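You operate a simulated robot arm through the tools that you are given. There is no shell and no other tool. Be economical: measure what you need, move in short steps, check, and stop when the job is done.

Carry out the task below with a simulated robot arm. There is one attempt and no reset: what you move stays moved.

## Task
Stack the 670 hoop stub from the upkeep top on top of the 505 hoop stub.

The check looks at the end state, three seconds after you hand in, the way a careful person would. Anything else that was tipped, shoved, dropped, spilled or broken makes it a failure.

## Robot
A 6-joint arm with a two-finger parallel gripper on a trunk, on a base that drives. Base frame: it is fixed to the floor where the robot stands at the start and does not move with it; the origin is under the middle of the robot, x ahead of it, y to its left, z up. Lengths are in mm, angles in rad, forces in N, time in s.
Its first joint turns from -2.897 to 2.897 rad. Payload 3.43 kg.
The TCP is the grasp point between the finger pads, 34 mm short of the fingertips. In the tool frame z runs along the fingers and y along their closing line. Largest opening 128 mm; finger width 24, thickness 12; the body of the gripper, 48 by 130 mm, starts 96 mm behind the TCP.
Orientation is that of the tool frame in the base frame, as a unit quaternion [x, y, z, w]. With the fingers straight down and closing along the base's y, the tool's x points along the base's -x, its y along +y and its z along -z.

## Interface
- The arm moves only by the tool drive_tool. Its argument "series" is a list of rows, each an object of numbers (a shift or turn left out is 0, a gripper value left out holds the last): "rx", "ry", "rz": the turn, a rotation vector about the tool's x, y, z in units of 4 degrees (1.0 is 4 degrees); "tx", "ty", "tz": the shift along the tool's x, y, z in units of 40 mm (1.0 is 40 mm); "grip": the closure in counts, from 0 (fully open) to 255 (shut). In form: [{"rx": .., "ry": .., "rz": .., "tx": .., "ty": .., "tz": .., "grip": ..}, ...]. A call has 1 to 10 rows; each row shifts and turns the commanded pose from where the row before left it, along the tool's axes as they then stand. A call with a number of a shift or a turn outside -1 to 1 is refused whole. Each row takes 0.2 s and may step no farther than 50 mm and 0.15 rad from the row before; otherwise, or with a gripper value out of range, the whole call is refused. A pose out of reach is approached as far as the arm can. The call stops where the force on the tool passes 40 N (or 10 N more than at its start, if that is more) or the arm is blocked; 0.2 s more then pass. Each finger travels about 153 mm/s and halts on what it meets, pressing with about 31 N; the grip force reading is that of the motor and also rises with nothing between the fingers. The clock runs only during rows and for 0.2 s after the last one: add rows that do not move to give the fingers time. The reply holds the time, the measured pose of the TCP, the force on the tool along the base axes, the opening and the grip force, in the units named above and with some noise, and new pictures: "show" is both (left out), scene, wrist or none.
- Cameras (640 x 400 px; columns grow to the right, rows downward): "scene" is now at [148.3, 170, 1231.2]; the picture's right is [-0.53, -0.85, 0.00], its down [-0.28, 0.17, -0.95] and it looks along [0.80, -0.50, -0.33] (base axes); focal length 292 px, centre (320, 200). "wrist" rides on the gripper at [76, -11, -160] in the tool frame; the picture's right is [0.15, 0.99, 0.00], its down [-0.88, 0.13, -0.46] and it looks along [-0.45, 0.07, 0.89] (tool axes); focal length 234 px, centre (320, 200). There is no depth. A picture from a camera that has moved, and an enlarged one, comes with that camera's place and axes in the base frame and with its lens. The place of the scene camera against the robot may be out by one fixed shift of up to 18 mm in any direction.
- base_move(legs): drives the robot by 1 to 6 legs, each [ahead, left, turn to the left] in mm, mm and rad, along the robot's own axes; the way and the turn of a leg run together, so that a leg with both is an arc; at most 1500 mm and 3.142 rad a leg. The arm and the cameras ride along, it lands a little off, and it stops where it bumps. It gives what a move gives, and a new picture of the scene camera.
- head_to(pan, tilt): turns the head with the scene camera to pan (to the left, within 2.496 rad either way) and tilt (down, from -0.506 to 1.204), counted from straight ahead of the robot. It gives what a move gives, and a new picture of the scene camera.
- inspect(camera, box): a new picture of the part [left, top, right, bottom] of that camera's present view, enlarged. The clock stands still meanwhile.
- sign_off(): hands the job in; it is judged then, once.

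Work in short steps. Places have to be worked out from the pictures, the camera data and where the tool is seen: move nearer, look again, correct. Check each grasp and each placing, and mend what went wrong. You have 120 turns and 170 pictures in all, those below and enlarged ones among them. Open the gripper and draw the arm clear of the work before you hand the job in, unless the task says otherwise; then end with one line.

The tools are called after "Request:" by a JSON object that holds its "op" and its "data". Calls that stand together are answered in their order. drive_tool: Moves the arm, as the interface text tells. Its arguments: {"type":"object","properties":{"series":{"type":"array","items":{"type":"object","properties":{"rx":{"type":"number"},"ry":{"type":"number"},"rz":{"type":"number"},"tx":{"type":"number"},"ty":{"type":"number"},"tz":{"type":"number"},"grip":{"type":"number"}}}},"show":{"type":"string","enum":["both","scene","wrist","none"]}},"required":["series"]} The other tools are called the same way: base_move (legs) drives the base; head_to (pan, tilt) turns the head that bears the scene camera; inspect (camera, box) takes an enlarged picture of a part of a camera's view; sign_off () hands the job in.

At the start:

```text
clock: 0.0
tcp_pos: [644.4, -453.0, 1121.7]
tcp_rot: [0.0, 1.0, -0.001, 0.0]
contact_force: [0.7, 0.8, -0.1]
finger_gap: 128.0
grasp_force: 0.1
robot x, y, heading: [-1.0, 0.7, 0.001]
head pan, tilt: [-0.562, 0.333]
```

scene: 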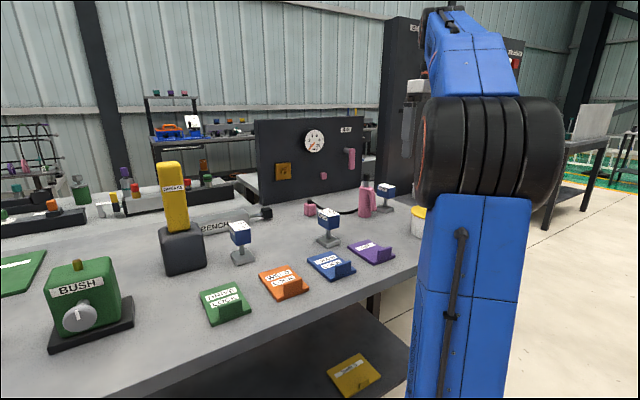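
wrist: 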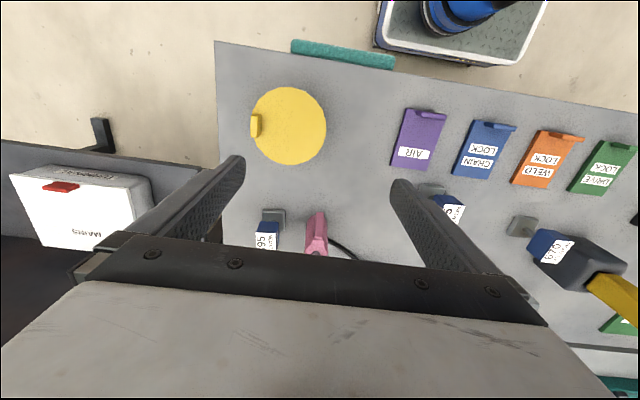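

I see three stubs with blue/white heads; I'll enlarge to read the labels.

Request:
{"op": "inspect", "data": {"camera": "scene", "box": [200, 160, 420, 300]}}

Request:
{"op": "inspect", "data": {"camera": "wrist", "box": [400, 160, 640, 310]}}

Request:
{"op": "inspect", "data": {"camera": "scene", "box": [0, 80, 260, 240]}}

```text
2.86 times, centred on (310, 230) of scene
camera zoom: at [148.3, 170.0, 1231.2], right [-0.53, -0.85, 0.0], down [-0.28, 0.17, -0.95], along [0.8, -0.5, -0.33], focal length 835 px, centre (349, 114)
```

zoom: 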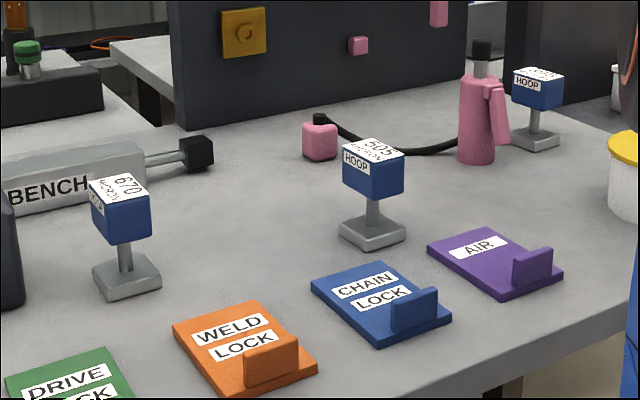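

```text
2.67 times, centred on (520, 235) of wrist
camera zoom: at [569.4, -463.7, 1282.5], right [-0.15, 0.99, 0.0], down [0.88, 0.13, 0.46], along [0.45, 0.07, -0.89], focal length 624 px, centre (-213, 107)
```

zoom: 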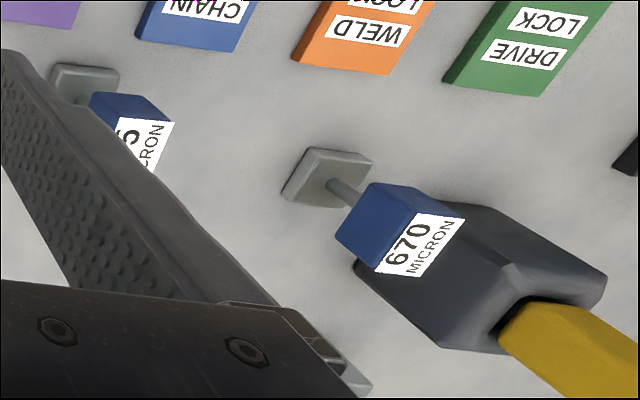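

```text
2.46 times, centred on (130, 160) of scene
camera zoom: at [148.3, 170.0, 1231.2], right [-0.53, -0.85, 0.0], down [-0.28, 0.17, -0.95], along [0.8, -0.5, -0.33], focal length 719 px, centre (788, 298)
```

zoom: 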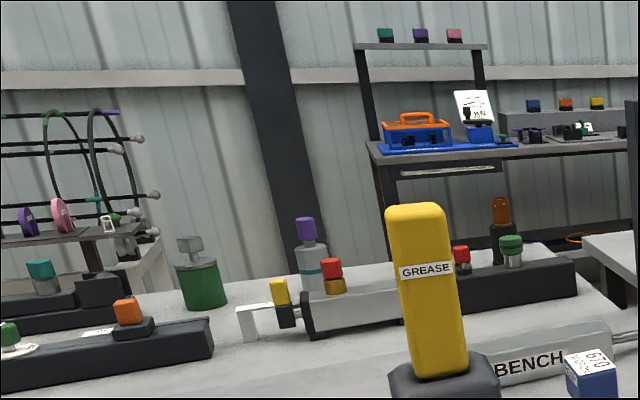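

670 is at about (775, 4), 505 at about (742, -221), heads about 950 high. The grease holder sits at +y beside the 670, so I'll grip along base x; first I rotate the tool 90° in place at height.

Request:
{"op": "drive_tool", "data": {"series": [{"rz": -1}, {"rz": -1}, {"rz": -1}, {"rz": -1}, {"rz": -1}, {"rz": -1}, {"rz": -1}, {"rz": -1}, {"rz": -1}, {"rz": -1}], "show": "none"}}

Request:
{"op": "drive_tool", "data": {"series": [{"rz": -1}, {"rz": -1}, {"rz": -1}, {"rz": -1}, {"rz": -1}, {"rz": -1}, {"rz": -1}, {"rz": -1}, {"rz": -1}, {"rz": -1}], "show": "none"}}

Request:
{"op": "drive_tool", "data": {"series": [{"rz": -1}, {"rz": -1}, {"rz": -0.5}, {}], "show": "both"}}

```text
clock: 2.2
tcp_pos: [645.1, -453.8, 1121.2]
tcp_rot: [-0.342, 0.94, 0.001, 0.0]
contact_force: [-0.4, -0.5, 0.1]
finger_gap: 127.8
grasp_force: 0.0
robot x, y, heading: [1.0, -0.8, -0.002]
head pan, tilt: [-0.562, 0.333]
```

```text
clock: 4.4
tcp_pos: [645.5, -452.7, 1121.3]
tcp_rot: [-0.643, 0.766, 0.001, 0.0]
contact_force: [0.5, -0.5, 0.7]
finger_gap: 128.0
grasp_force: 0.0
robot x, y, heading: [-1.8, -1.4, -0.004]
head pan, tilt: [-0.562, 0.333]
```

```text
clock: 5.4
tcp_pos: [645.3, -453.2, 1122.1]
tcp_rot: [-0.707, 0.708, 0.0, 0.0]
contact_force: [-0.3, -0.5, -0.5]
finger_gap: 128.1
grasp_force: 0.0
robot x, y, heading: [-2.2, 2.4, 0.002]
head pan, tilt: [-0.562, 0.333]
camera scene: at [148.3, 170.0, 1231.2], right [-0.53, -0.85, 0.0], down [-0.28, 0.17, -0.95], along [0.8, -0.5, -0.33], focal length 292 px, centre (320, 200)
camera wrist: at [656.3, -528.5, 1282.8], right [-0.99, -0.15, 0.0], down [-0.13, 0.88, 0.46], along [-0.07, 0.45, -0.89], focal length 234 px, centre (320, 200)
```

scene: 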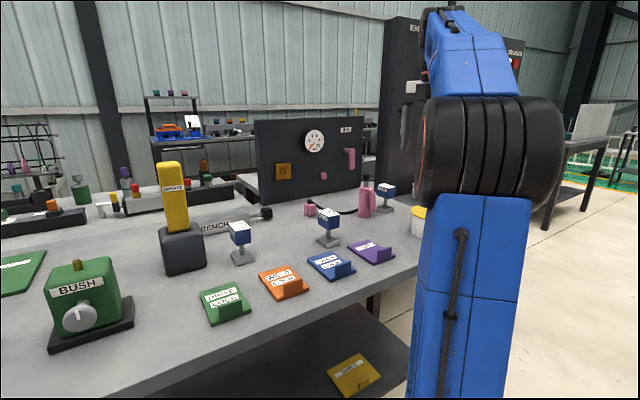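
wrist: 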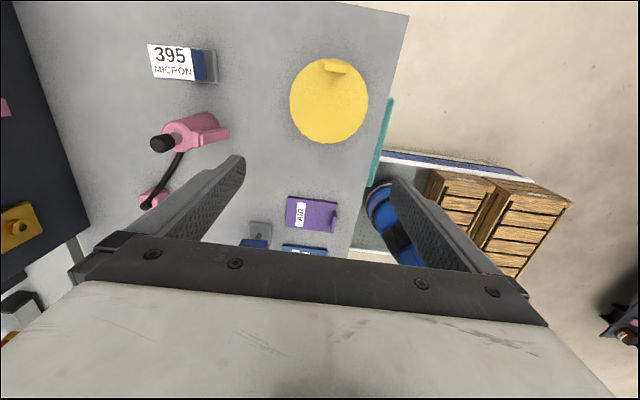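

Tool x is now -y and tool y is -x. I'll move to above (775, -120) for a view of both stubs.

Request:
{"op": "drive_tool", "data": {"series": [{"tx": -0.83, "ty": -0.325}, {"tx": -0.83, "ty": -0.325}, {"tx": -0.83, "ty": -0.325}, {"tx": -0.83, "ty": -0.325}, {"tx": -0.83, "ty": -0.325}, {"tx": -0.83, "ty": -0.325}, {"tx": -0.83, "ty": -0.325}, {"tx": -0.83, "ty": -0.325}, {"tx": -0.83, "ty": -0.325}, {"tx": -0.83, "ty": -0.325}], "show": "both"}}

```text
clock: 7.6
tcp_pos: [775.7, -120.2, 1121.3]
tcp_rot: [-0.707, 0.708, 0.0, -0.001]
contact_force: [-0.4, -0.2, 0.9]
finger_gap: 128.0
grasp_force: 0.0
robot x, y, heading: [-0.1, 3.4, -0.0]
head pan, tilt: [-0.562, 0.333]
camera scene: at [148.2, 169.9, 1231.2], right [-0.53, -0.85, 0.0], down [-0.28, 0.17, -0.95], along [0.8, -0.5, -0.33], focal length 292 px, centre (320, 200)
camera wrist: at [787.3, -196.3, 1281.9], right [-0.99, -0.15, 0.0], down [-0.13, 0.88, 0.46], along [-0.07, 0.45, -0.89], focal length 234 px, centre (320, 200)
```

scene: 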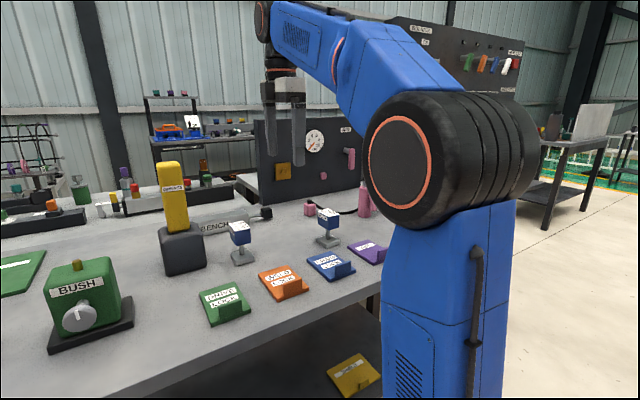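
wrist: 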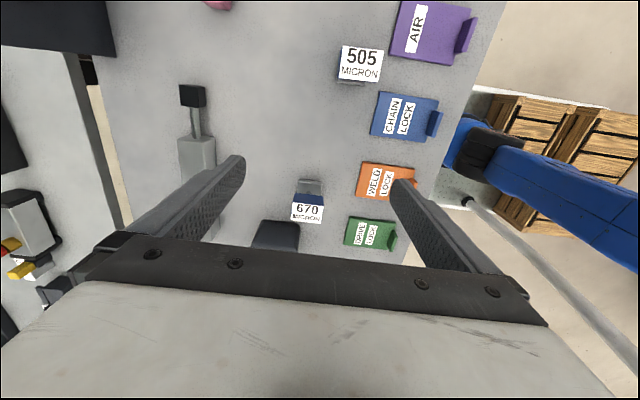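

Both stubs are visible from above; enlarge for accurate position and yaw.

Request:
{"op": "inspect", "data": {"camera": "wrist", "box": [250, 150, 370, 250]}}

Request:
{"op": "inspect", "data": {"camera": "wrist", "box": [300, 20, 420, 120]}}

```text
4.00 times, centred on (310, 200) of wrist
camera zoom: at [787.3, -196.3, 1281.9], right [-0.99, -0.15, 0.0], down [-0.13, 0.88, 0.46], along [-0.07, 0.45, -0.89], focal length 937 px, centre (360, 200)
```

zoom: 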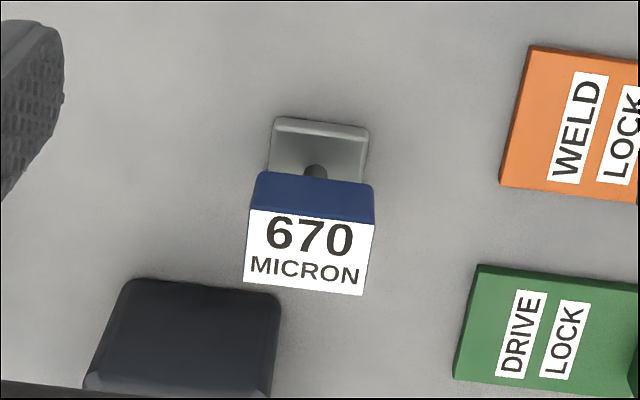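

```text
4.00 times, centred on (360, 70) of wrist
camera zoom: at [787.3, -196.3, 1281.9], right [-0.99, -0.15, 0.0], down [-0.13, 0.88, 0.46], along [-0.07, 0.45, -0.89], focal length 937 px, centre (160, 720)
```

zoom: 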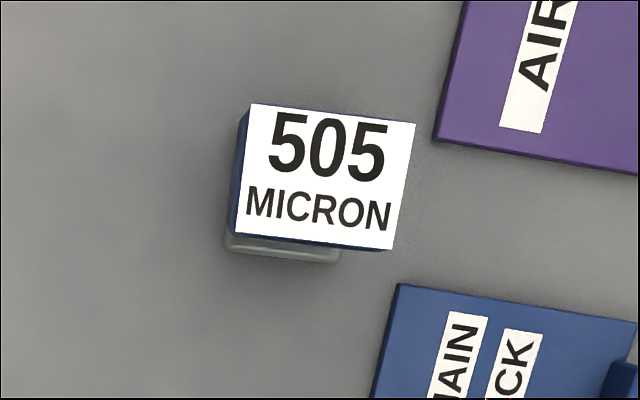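

670 head: centre (778, 0), about 51 × 34 mm, top about 948, aligned to the base axes. 505 head: centre (738.6, -220.7), yaw about +3.4°. I move above the 670, narrow the fingers a little, and descend partway.

Request:
{"op": "drive_tool", "data": {"series": [{"tx": -0.75, "ty": -0.06, "grip": 60}, {"tx": -0.75}, {"tx": -0.75}, {"tx": -0.75}, {"tz": 0.8}, {"tz": 0.8}, {"tz": 0.8}, {}], "show": "both"}}

```text
clock: 9.4
tcp_pos: [777.7, 0.5, 1024.0]
tcp_rot: [-0.707, 0.707, 0.0, 0.0]
contact_force: [1.1, 0.1, 0.4]
finger_gap: 98.0
grasp_force: 0.1
robot x, y, heading: [1.4, 2.8, -0.002]
head pan, tilt: [-0.562, 0.333]
camera scene: at [148.3, 170.1, 1231.2], right [-0.53, -0.85, 0.0], down [-0.28, 0.17, -0.95], along [0.8, -0.5, -0.33], focal length 292 px, centre (320, 200)
camera wrist: at [788.4, -74.9, 1186.2], right [-0.99, -0.15, 0.0], down [-0.13, 0.88, 0.46], along [-0.07, 0.45, -0.89], focal length 234 px, centre (320, 200)
```

scene: 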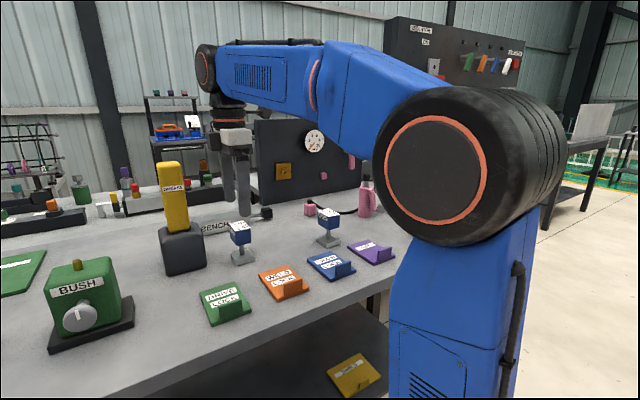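
wrist: 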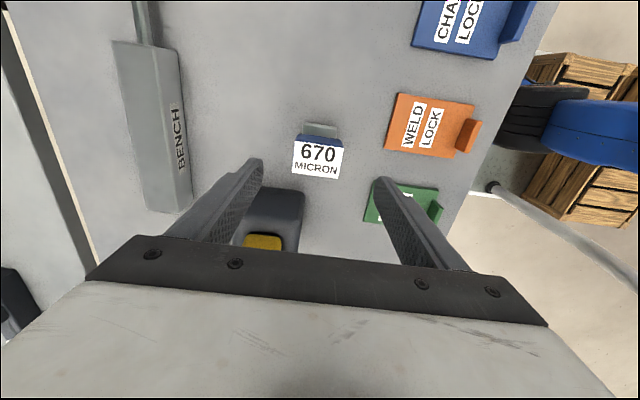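

Still consistent: centre about (778, -1). Descend 60 mm and look again.

Request:
{"op": "drive_tool", "data": {"series": [{"tz": 0.5}, {"tz": 0.5}, {"tz": 0.5}, {}], "show": "both"}}

Request:
{"op": "inspect", "data": {"camera": "scene", "box": [150, 150, 310, 280]}}

```text
clock: 10.4
tcp_pos: [777.9, -0.7, 965.0]
tcp_rot: [-0.707, 0.707, 0.0, 0.0]
contact_force: [-0.2, -1.5, 0.2]
finger_gap: 97.9
grasp_force: 0.1
robot x, y, heading: [4.4, -3.6, 0.002]
head pan, tilt: [-0.562, 0.333]
camera scene: at [148.3, 170.0, 1231.2], right [-0.53, -0.85, 0.0], down [-0.28, 0.17, -0.95], along [0.8, -0.5, -0.33], focal length 292 px, centre (320, 200)
camera wrist: at [788.9, -75.8, 1126.4], right [-0.99, -0.15, 0.0], down [-0.13, 0.88, 0.46], along [-0.07, 0.45, -0.89], focal length 234 px, centre (320, 200)
```

scene: 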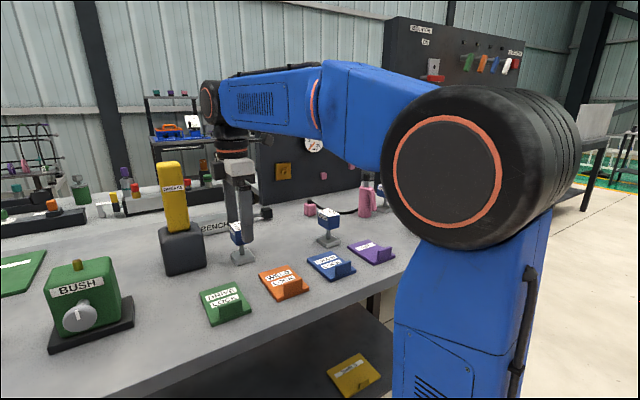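
wrist: 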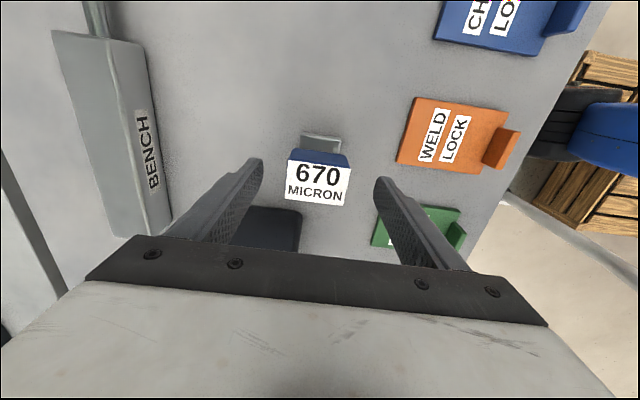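

```text
3.08 times, centred on (230, 215) of scene
camera zoom: at [148.3, 170.0, 1231.2], right [-0.53, -0.85, 0.0], down [-0.28, 0.17, -0.95], along [0.8, -0.5, -0.33], focal length 899 px, centre (597, 154)
```

zoom: 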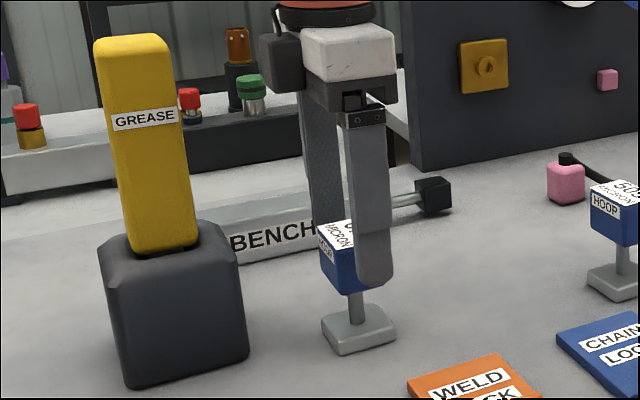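

Aligned with the head between the fingers. Descend 35 mm and close.

Request:
{"op": "drive_tool", "data": {"series": [{"tz": 0.44}, {"tz": 0.44}, {}, {"grip": 110}, {"grip": 150}, {"grip": 200}, {}, {}], "show": "both"}}

Request:
{"op": "inspect", "data": {"camera": "scene", "box": [150, 150, 310, 280]}}

```text
clock: 12.2
tcp_pos: [776.9, -0.4, 931.4]
tcp_rot: [0.707, -0.707, 0.0, 0.0]
contact_force: [0.6, -0.1, 0.9]
finger_gap: 51.9
grasp_force: 30.7
robot x, y, heading: [2.1, -2.2, -0.002]
head pan, tilt: [-0.562, 0.333]
camera scene: at [148.3, 170.0, 1231.2], right [-0.53, -0.85, 0.0], down [-0.28, 0.17, -0.95], along [0.8, -0.5, -0.33], focal length 292 px, centre (320, 200)
camera wrist: at [789.0, -76.1, 1091.6], right [-0.99, -0.15, 0.0], down [-0.13, 0.88, 0.46], along [-0.07, 0.45, -0.89], focal length 234 px, centre (320, 200)
```

scene: 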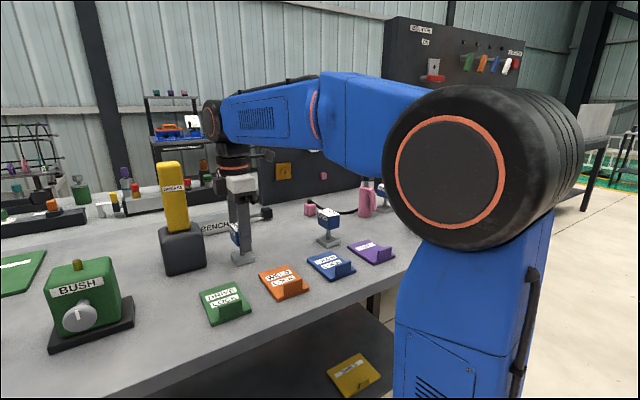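
wrist: 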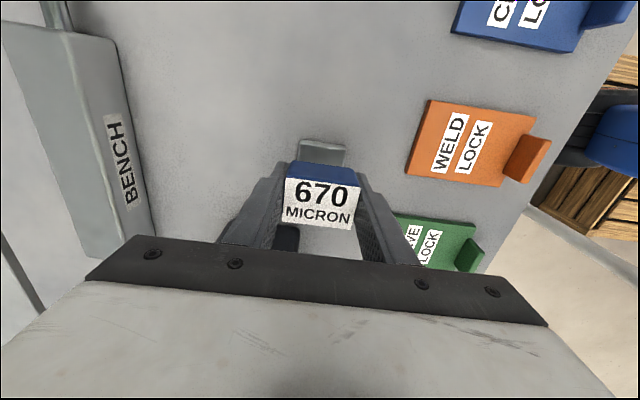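

```text
3.08 times, centred on (230, 215) of scene
camera zoom: at [148.3, 170.0, 1231.2], right [-0.53, -0.85, 0.0], down [-0.28, 0.17, -0.95], along [0.8, -0.5, -0.33], focal length 899 px, centre (597, 154)
```

zoom: 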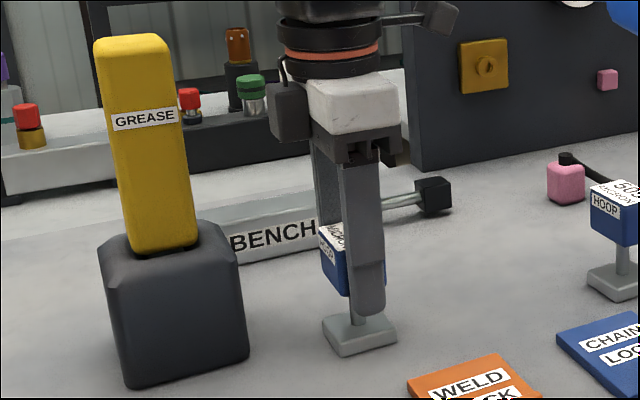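

Grip holds (51.9 mm, 31 N). Lift straight up 144 mm.

Request:
{"op": "drive_tool", "data": {"series": [{"tz": -0.4}, {"tz": -0.6}, {"tz": -0.6}, {"tz": -0.6}, {"tz": -0.7}, {"tz": -0.7}, {}], "show": "both"}}

Request:
{"op": "inspect", "data": {"camera": "wrist", "box": [240, 20, 440, 245]}}

```text
clock: 13.8
tcp_pos: [778.1, -1.2, 1074.3]
tcp_rot: [-0.707, 0.707, 0.0, 0.0]
contact_force: [-0.1, 0.6, -2.5]
finger_gap: 51.7
grasp_force: 31.5
robot x, y, heading: [2.1, 2.1, 0.004]
head pan, tilt: [-0.562, 0.333]
camera scene: at [148.3, 170.0, 1231.2], right [-0.53, -0.85, 0.0], down [-0.28, 0.17, -0.95], along [0.8, -0.5, -0.33], focal length 292 px, centre (320, 200)
camera wrist: at [788.9, -76.1, 1235.3], right [-0.99, -0.15, 0.0], down [-0.13, 0.88, 0.46], along [-0.07, 0.45, -0.89], focal length 234 px, centre (320, 200)
```

scene: 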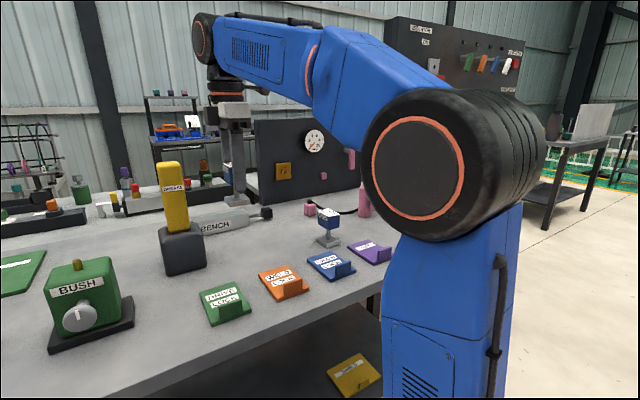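
wrist: 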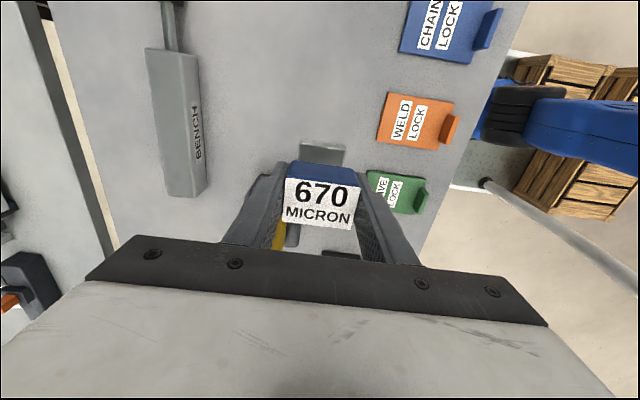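

```text
1.78 times, centred on (340, 132) of wrist
camera zoom: at [788.9, -76.1, 1235.3], right [-0.99, -0.15, 0.0], down [-0.13, 0.88, 0.46], along [-0.07, 0.45, -0.89], focal length 416 px, centre (284, 320)
```

zoom: 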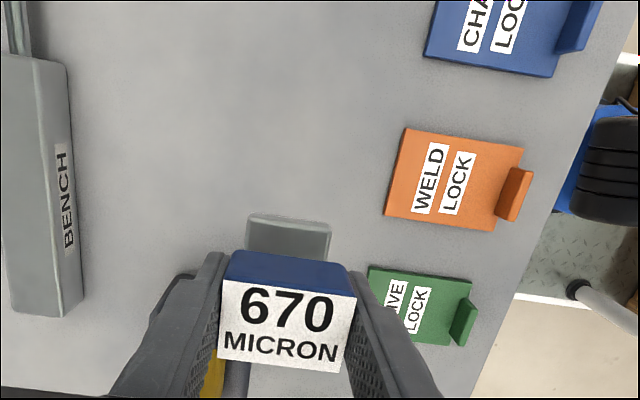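

Lifted cleanly, base centred under the TCP. Move part of the way, to about (738, -130), to look again at the 505 from above.

Request:
{"op": "drive_tool", "data": {"series": [{"tx": 0.5, "ty": 0.14}, {"tx": 0.5, "ty": 0.14}, {"tx": 0.5, "ty": 0.14}, {"tx": 0.5, "ty": 0.14}, {"tx": 0.5, "ty": 0.14}, {"tx": 0.5, "ty": 0.14}, {"tx": 0.25, "ty": 0.14}, {}, {}], "show": "wrist"}}

Request:
{"op": "inspect", "data": {"camera": "wrist", "box": [250, 0, 410, 100]}}

```text
clock: 15.8
tcp_pos: [737.8, -131.2, 1073.8]
tcp_rot: [-0.706, 0.708, 0.0, 0.0]
contact_force: [-0.3, -0.9, -2.1]
finger_gap: 51.7
grasp_force: 31.4
robot x, y, heading: [-0.9, -1.5, -0.003]
head pan, tilt: [-0.562, 0.333]
camera wrist: at [749.6, -206.5, 1235.5], right [-0.99, -0.15, 0.0], down [-0.13, 0.88, 0.46], along [-0.07, 0.45, -0.89], focal length 234 px, centre (320, 200)
```

wrist: 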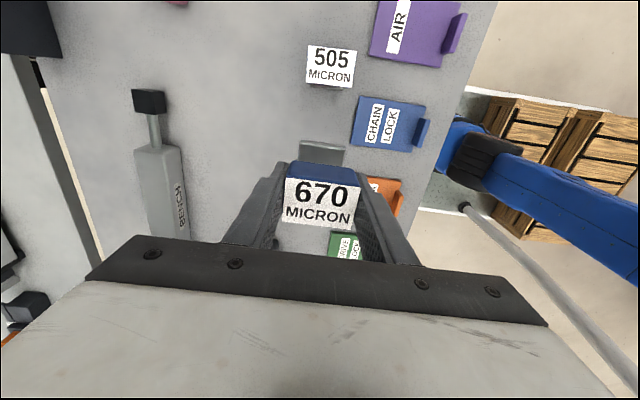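

```text
4.00 times, centred on (330, 50) of wrist
camera zoom: at [749.6, -206.5, 1235.5], right [-0.99, -0.15, 0.0], down [-0.13, 0.88, 0.46], along [-0.07, 0.45, -0.89], focal length 937 px, centre (280, 800)
```

zoom: 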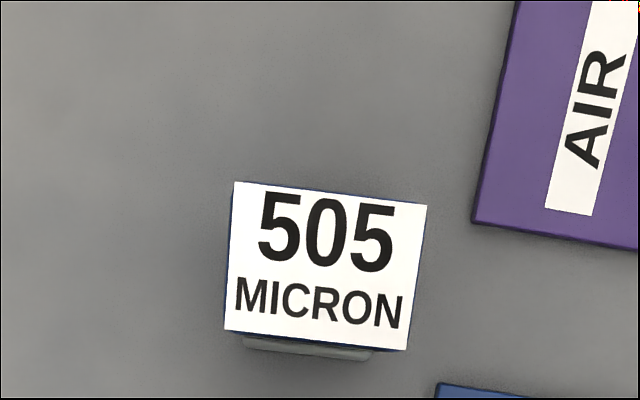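

505 re-measured: centre (739, -220.4), yaw about +2.8°, consistent. Move above it, turn to match, and view.

Request:
{"op": "drive_tool", "data": {"series": [{"tx": 0.56, "ty": -0.02}, {"tx": 0.56}, {"tx": 0.56}, {"tx": 0.565}, {"rz": -0.7}, {}, {}], "show": "both"}}

Request:
{"op": "inspect", "data": {"camera": "scene", "box": [260, 110, 420, 270]}}

Request:
{"op": "inspect", "data": {"camera": "wrist", "box": [240, 80, 400, 250]}}

```text
clock: 17.4
tcp_pos: [739.6, -220.7, 1073.7]
tcp_rot: [0.724, -0.69, 0.0, 0.0]
contact_force: [0.2, 0.2, -2.3]
finger_gap: 51.9
grasp_force: 31.0
robot x, y, heading: [-2.3, 2.5, 0.002]
head pan, tilt: [-0.562, 0.333]
camera scene: at [148.3, 170.0, 1231.2], right [-0.53, -0.85, 0.0], down [-0.28, 0.17, -0.95], along [0.8, -0.5, -0.33], focal length 292 px, centre (320, 200)
camera wrist: at [754.8, -295.7, 1235.4], right [-0.98, -0.19, 0.0], down [-0.17, 0.87, 0.46], along [-0.09, 0.45, -0.89], focal length 234 px, centre (320, 200)
```

scene: 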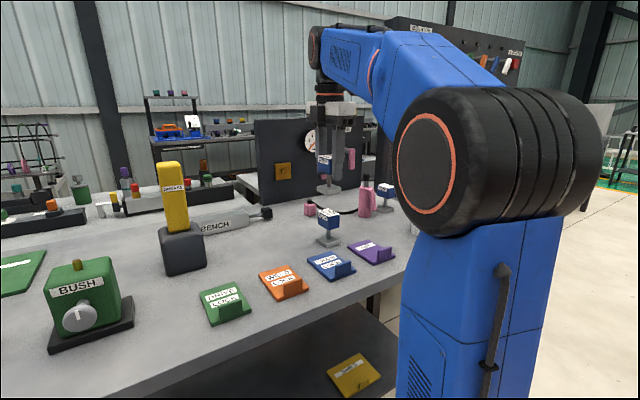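
wrist: 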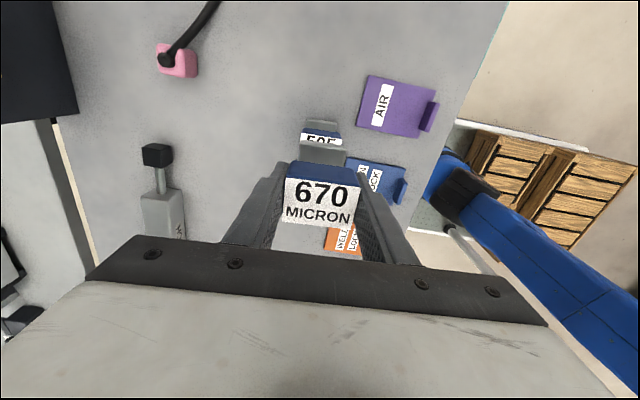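

```text
2.50 times, centred on (340, 190) of scene
camera zoom: at [148.3, 170.0, 1231.2], right [-0.53, -0.85, 0.0], down [-0.28, 0.17, -0.95], along [0.8, -0.5, -0.33], focal length 731 px, centre (270, 225)
```

zoom: 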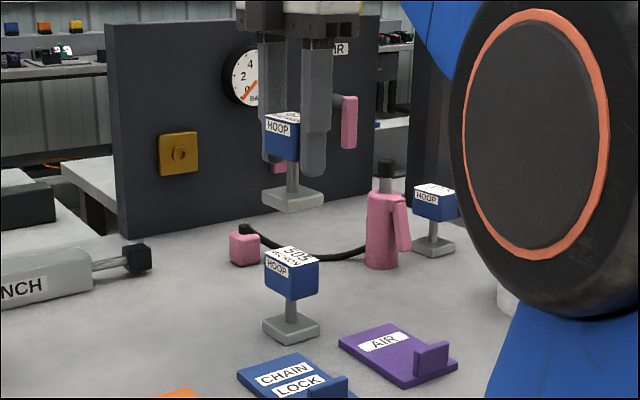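

```text
2.35 times, centred on (320, 165) of wrist
camera zoom: at [754.8, -295.7, 1235.4], right [-0.98, -0.19, 0.0], down [-0.17, 0.87, 0.46], along [-0.09, 0.45, -0.89], focal length 551 px, centre (320, 282)
```

zoom: 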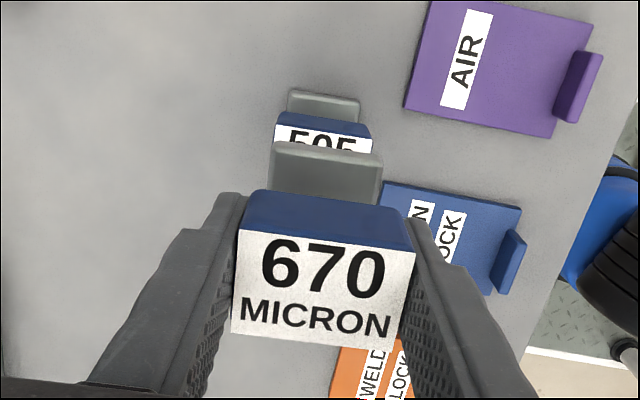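

Well aligned. Lower to about 8 mm above expected contact and check.

Request:
{"op": "drive_tool", "data": {"series": [{"tz": 0.4}, {"tz": 0.4}, {"tz": 0.3}, {}, {}], "show": "none"}}

Request:
{"op": "inspect", "data": {"camera": "scene", "box": [290, 150, 370, 250]}}

Request:
{"op": "inspect", "data": {"camera": "wrist", "box": [240, 80, 400, 250]}}

```text
clock: 18.6
tcp_pos: [739.0, -220.3, 1030.1]
tcp_rot: [0.724, -0.69, 0.0, 0.0]
contact_force: [-0.2, 0.3, -2.5]
finger_gap: 51.9
grasp_force: 30.9
robot x, y, heading: [-2.3, -1.2, 0.002]
head pan, tilt: [-0.562, 0.333]
```

```text
4.00 times, centred on (330, 200) of scene
camera zoom: at [148.3, 170.0, 1231.2], right [-0.53, -0.85, 0.0], down [-0.28, 0.17, -0.95], along [0.8, -0.5, -0.33], focal length 1169 px, centre (280, 200)
```

zoom: 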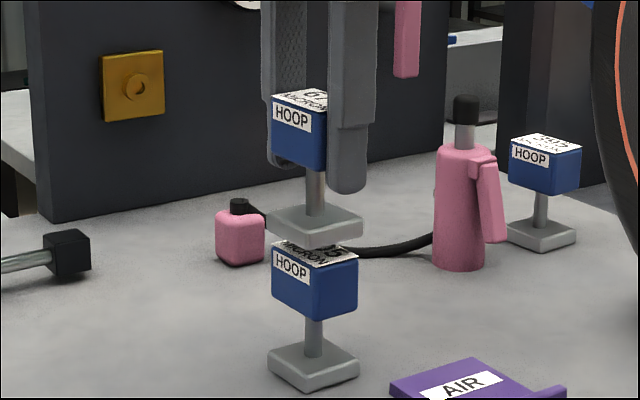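

```text
2.35 times, centred on (320, 165) of wrist
camera zoom: at [754.8, -295.4, 1190.7], right [-0.98, -0.19, 0.0], down [-0.17, 0.87, 0.46], along [-0.09, 0.45, -0.89], focal length 551 px, centre (320, 282)
```

zoom: 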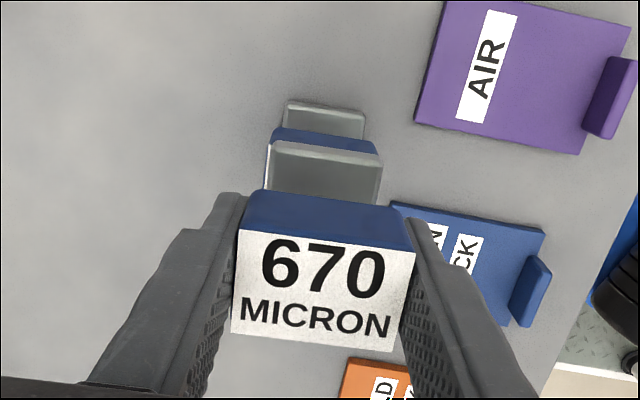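

Alignment still good; lower gently in small steps watching the force.

Request:
{"op": "drive_tool", "data": {"series": [{"tz": 0.05}, {"tz": 0.05}, {"tz": 0.05}, {"tz": 0.05}, {}], "show": "none"}}

Request:
{"op": "inspect", "data": {"camera": "scene", "box": [300, 170, 360, 240]}}

```text
clock: 19.8
tcp_pos: [739.3, -221.4, 1022.1]
tcp_rot: [0.723, -0.69, 0.0, 0.0]
contact_force: [0.5, 0.2, -2.8]
finger_gap: 51.7
grasp_force: 30.5
robot x, y, heading: [1.1, 0.5, -0.001]
head pan, tilt: [-0.562, 0.333]
```

```text
5.71 times, centred on (330, 205) of scene
camera zoom: at [148.3, 170.0, 1231.2], right [-0.53, -0.85, 0.0], down [-0.28, 0.17, -0.95], along [0.8, -0.5, -0.33], focal length 1670 px, centre (263, 171)
```

zoom: 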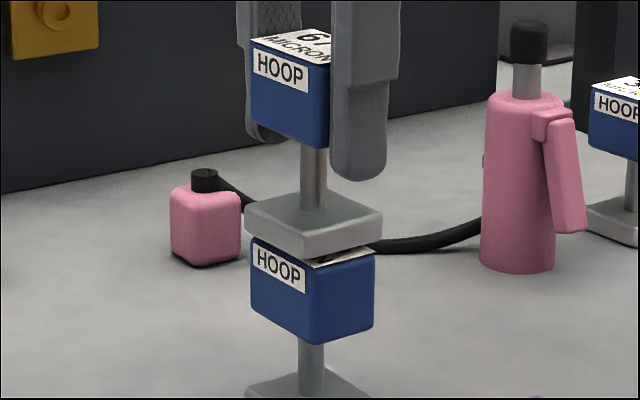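

Still a few mm of gap. Continue in 1 mm steps.

Request:
{"op": "drive_tool", "data": {"series": [{"tz": 0.025}, {"tz": 0.025}, {"tz": 0.025}, {}], "show": "none"}}

```text
clock: 20.8
tcp_pos: [739.3, -221.6, 1019.3]
tcp_rot: [0.724, -0.69, 0.0, 0.0]
contact_force: [-1.3, 0.6, -1.5]
finger_gap: 51.9
grasp_force: 30.6
robot x, y, heading: [-1.4, 0.1, 0.001]
head pan, tilt: [-0.562, 0.333]
```

Request:
{"op": "drive_tool", "data": {"series": [{"tz": 0.025}, {"tz": 0.025}, {}], "show": "none"}}

Request:
{"op": "inspect", "data": {"camera": "scene", "box": [300, 170, 360, 240]}}

```text
clock: 21.6
tcp_pos: [738.5, -220.6, 1017.3]
tcp_rot: [0.725, -0.689, 0.0, 0.0]
contact_force: [3.2, -0.3, 17.5]
finger_gap: 51.6
grasp_force: 30.8
robot x, y, heading: [-0.5, -0.3, -0.007]
head pan, tilt: [-0.562, 0.333]
```

```text
5.71 times, centred on (330, 205) of scene
camera zoom: at [147.9, 170.1, 1231.3], right [-0.53, -0.85, 0.0], down [-0.28, 0.17, -0.95], along [0.8, -0.5, -0.33], focal length 1670 px, centre (263, 171)
```

zoom: 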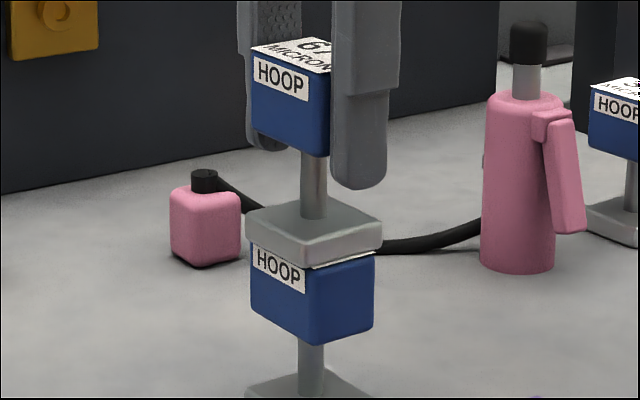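

Contact at 17.5 N, seated. I back off a touch to relieve the press, then open the fingers slowly.

Request:
{"op": "drive_tool", "data": {"series": [{"tz": -0.02}, {}, {"grip": 140}, {"grip": 125}, {"grip": 105}, {"grip": 85}, {"grip": 60}, {}, {}], "show": "both"}}

Request:
{"op": "inspect", "data": {"camera": "scene", "box": [290, 150, 370, 250]}}

```text
clock: 23.6
tcp_pos: [738.5, -221.7, 1018.1]
tcp_rot: [0.724, -0.689, 0.0, 0.0]
contact_force: [0.0, 0.2, -0.2]
finger_gap: 97.9
grasp_force: 0.0
robot x, y, heading: [0.7, -1.5, 0.003]
head pan, tilt: [-0.562, 0.333]
camera scene: at [148.3, 170.0, 1231.2], right [-0.53, -0.85, 0.0], down [-0.28, 0.17, -0.95], along [0.8, -0.5, -0.33], focal length 292 px, centre (320, 200)
camera wrist: at [754.3, -295.6, 1179.2], right [-0.98, -0.19, 0.0], down [-0.17, 0.87, 0.46], along [-0.09, 0.45, -0.89], focal length 234 px, centre (320, 200)
```

scene: 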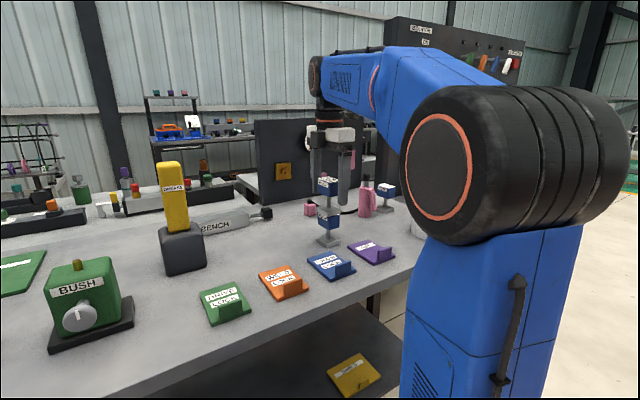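
wrist: 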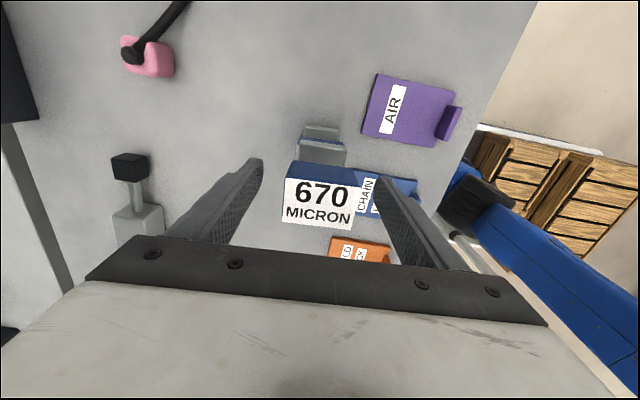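

```text
4.00 times, centred on (330, 200) of scene
camera zoom: at [148.3, 170.0, 1231.2], right [-0.53, -0.85, 0.0], down [-0.28, 0.17, -0.95], along [0.8, -0.5, -0.33], focal length 1169 px, centre (280, 200)
```

zoom: 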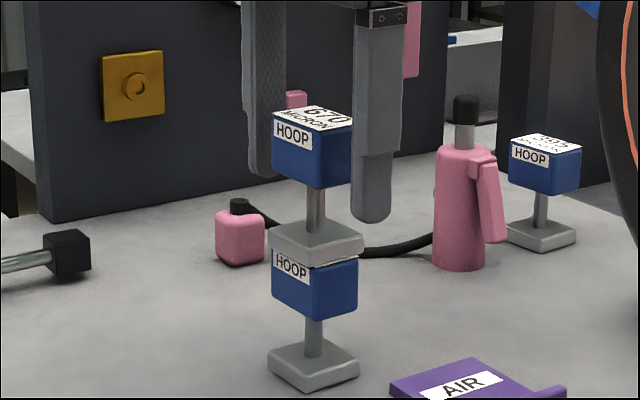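

The stack stands by itself. Rise straight up and clear.

Request:
{"op": "drive_tool", "data": {"series": [{"tz": -0.4}, {"tz": -0.6}, {"tz": -0.8}, {"tz": -0.8}, {"tz": -0.8}, {"tx": 0.8}, {"tx": 0.8}, {"tx": 0.8}, {"tx": 0.8}, {}], "show": "both"}}

Request:
{"op": "inspect", "data": {"camera": "scene", "box": [290, 150, 370, 250]}}

```text
clock: 25.8
tcp_pos: [745.5, -348.0, 1154.3]
tcp_rot: [0.725, -0.689, 0.0, 0.0]
contact_force: [-0.3, -0.5, 0.7]
finger_gap: 97.9
grasp_force: 0.1
robot x, y, heading: [0.1, 2.4, 0.001]
head pan, tilt: [-0.562, 0.333]
camera scene: at [148.2, 170.0, 1231.2], right [-0.53, -0.85, 0.0], down [-0.28, 0.17, -0.95], along [0.8, -0.5, -0.33], focal length 292 px, centre (320, 200)
camera wrist: at [760.3, -423.6, 1315.2], right [-0.98, -0.19, 0.0], down [-0.17, 0.87, 0.46], along [-0.09, 0.45, -0.89], focal length 234 px, centre (320, 200)
```

scene: 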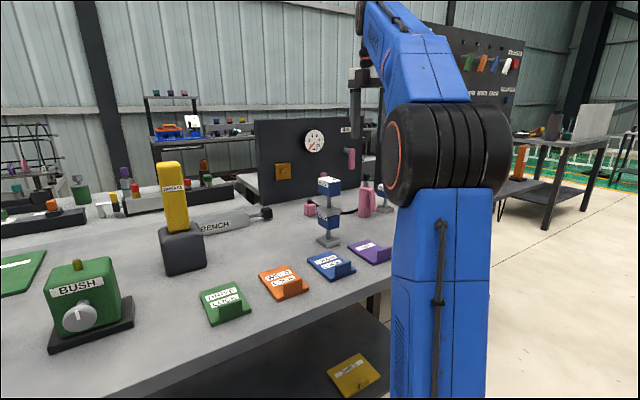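
wrist: 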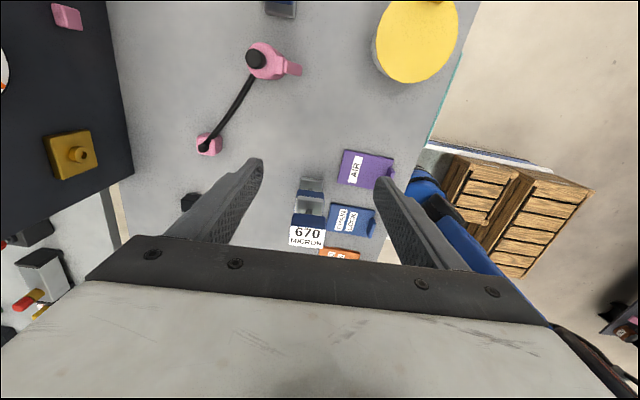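

```text
4.00 times, centred on (330, 200) of scene
camera zoom: at [148.2, 170.0, 1231.2], right [-0.53, -0.85, 0.0], down [-0.28, 0.17, -0.95], along [0.8, -0.5, -0.33], focal length 1169 px, centre (280, 200)
```

zoom: 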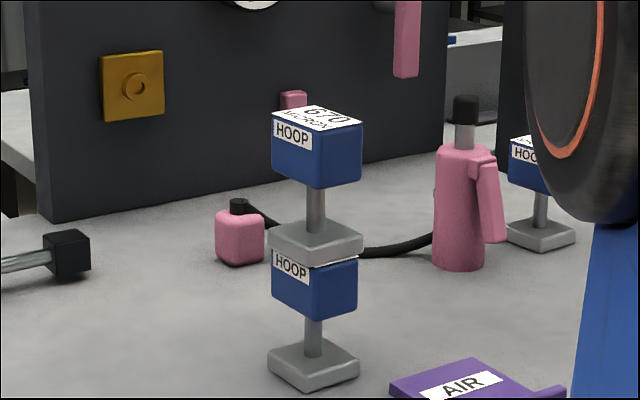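

The stack is stable, the arm is clear with the gripper open, and everything else is undisturbed. Handing in.

Request:
{"op": "sign_off", "data": {}}

```text
The job is handed in.
```

The 670 hoop stub is standing on top of the 505 hoop stub, released and stable in the last picture before hand-in.
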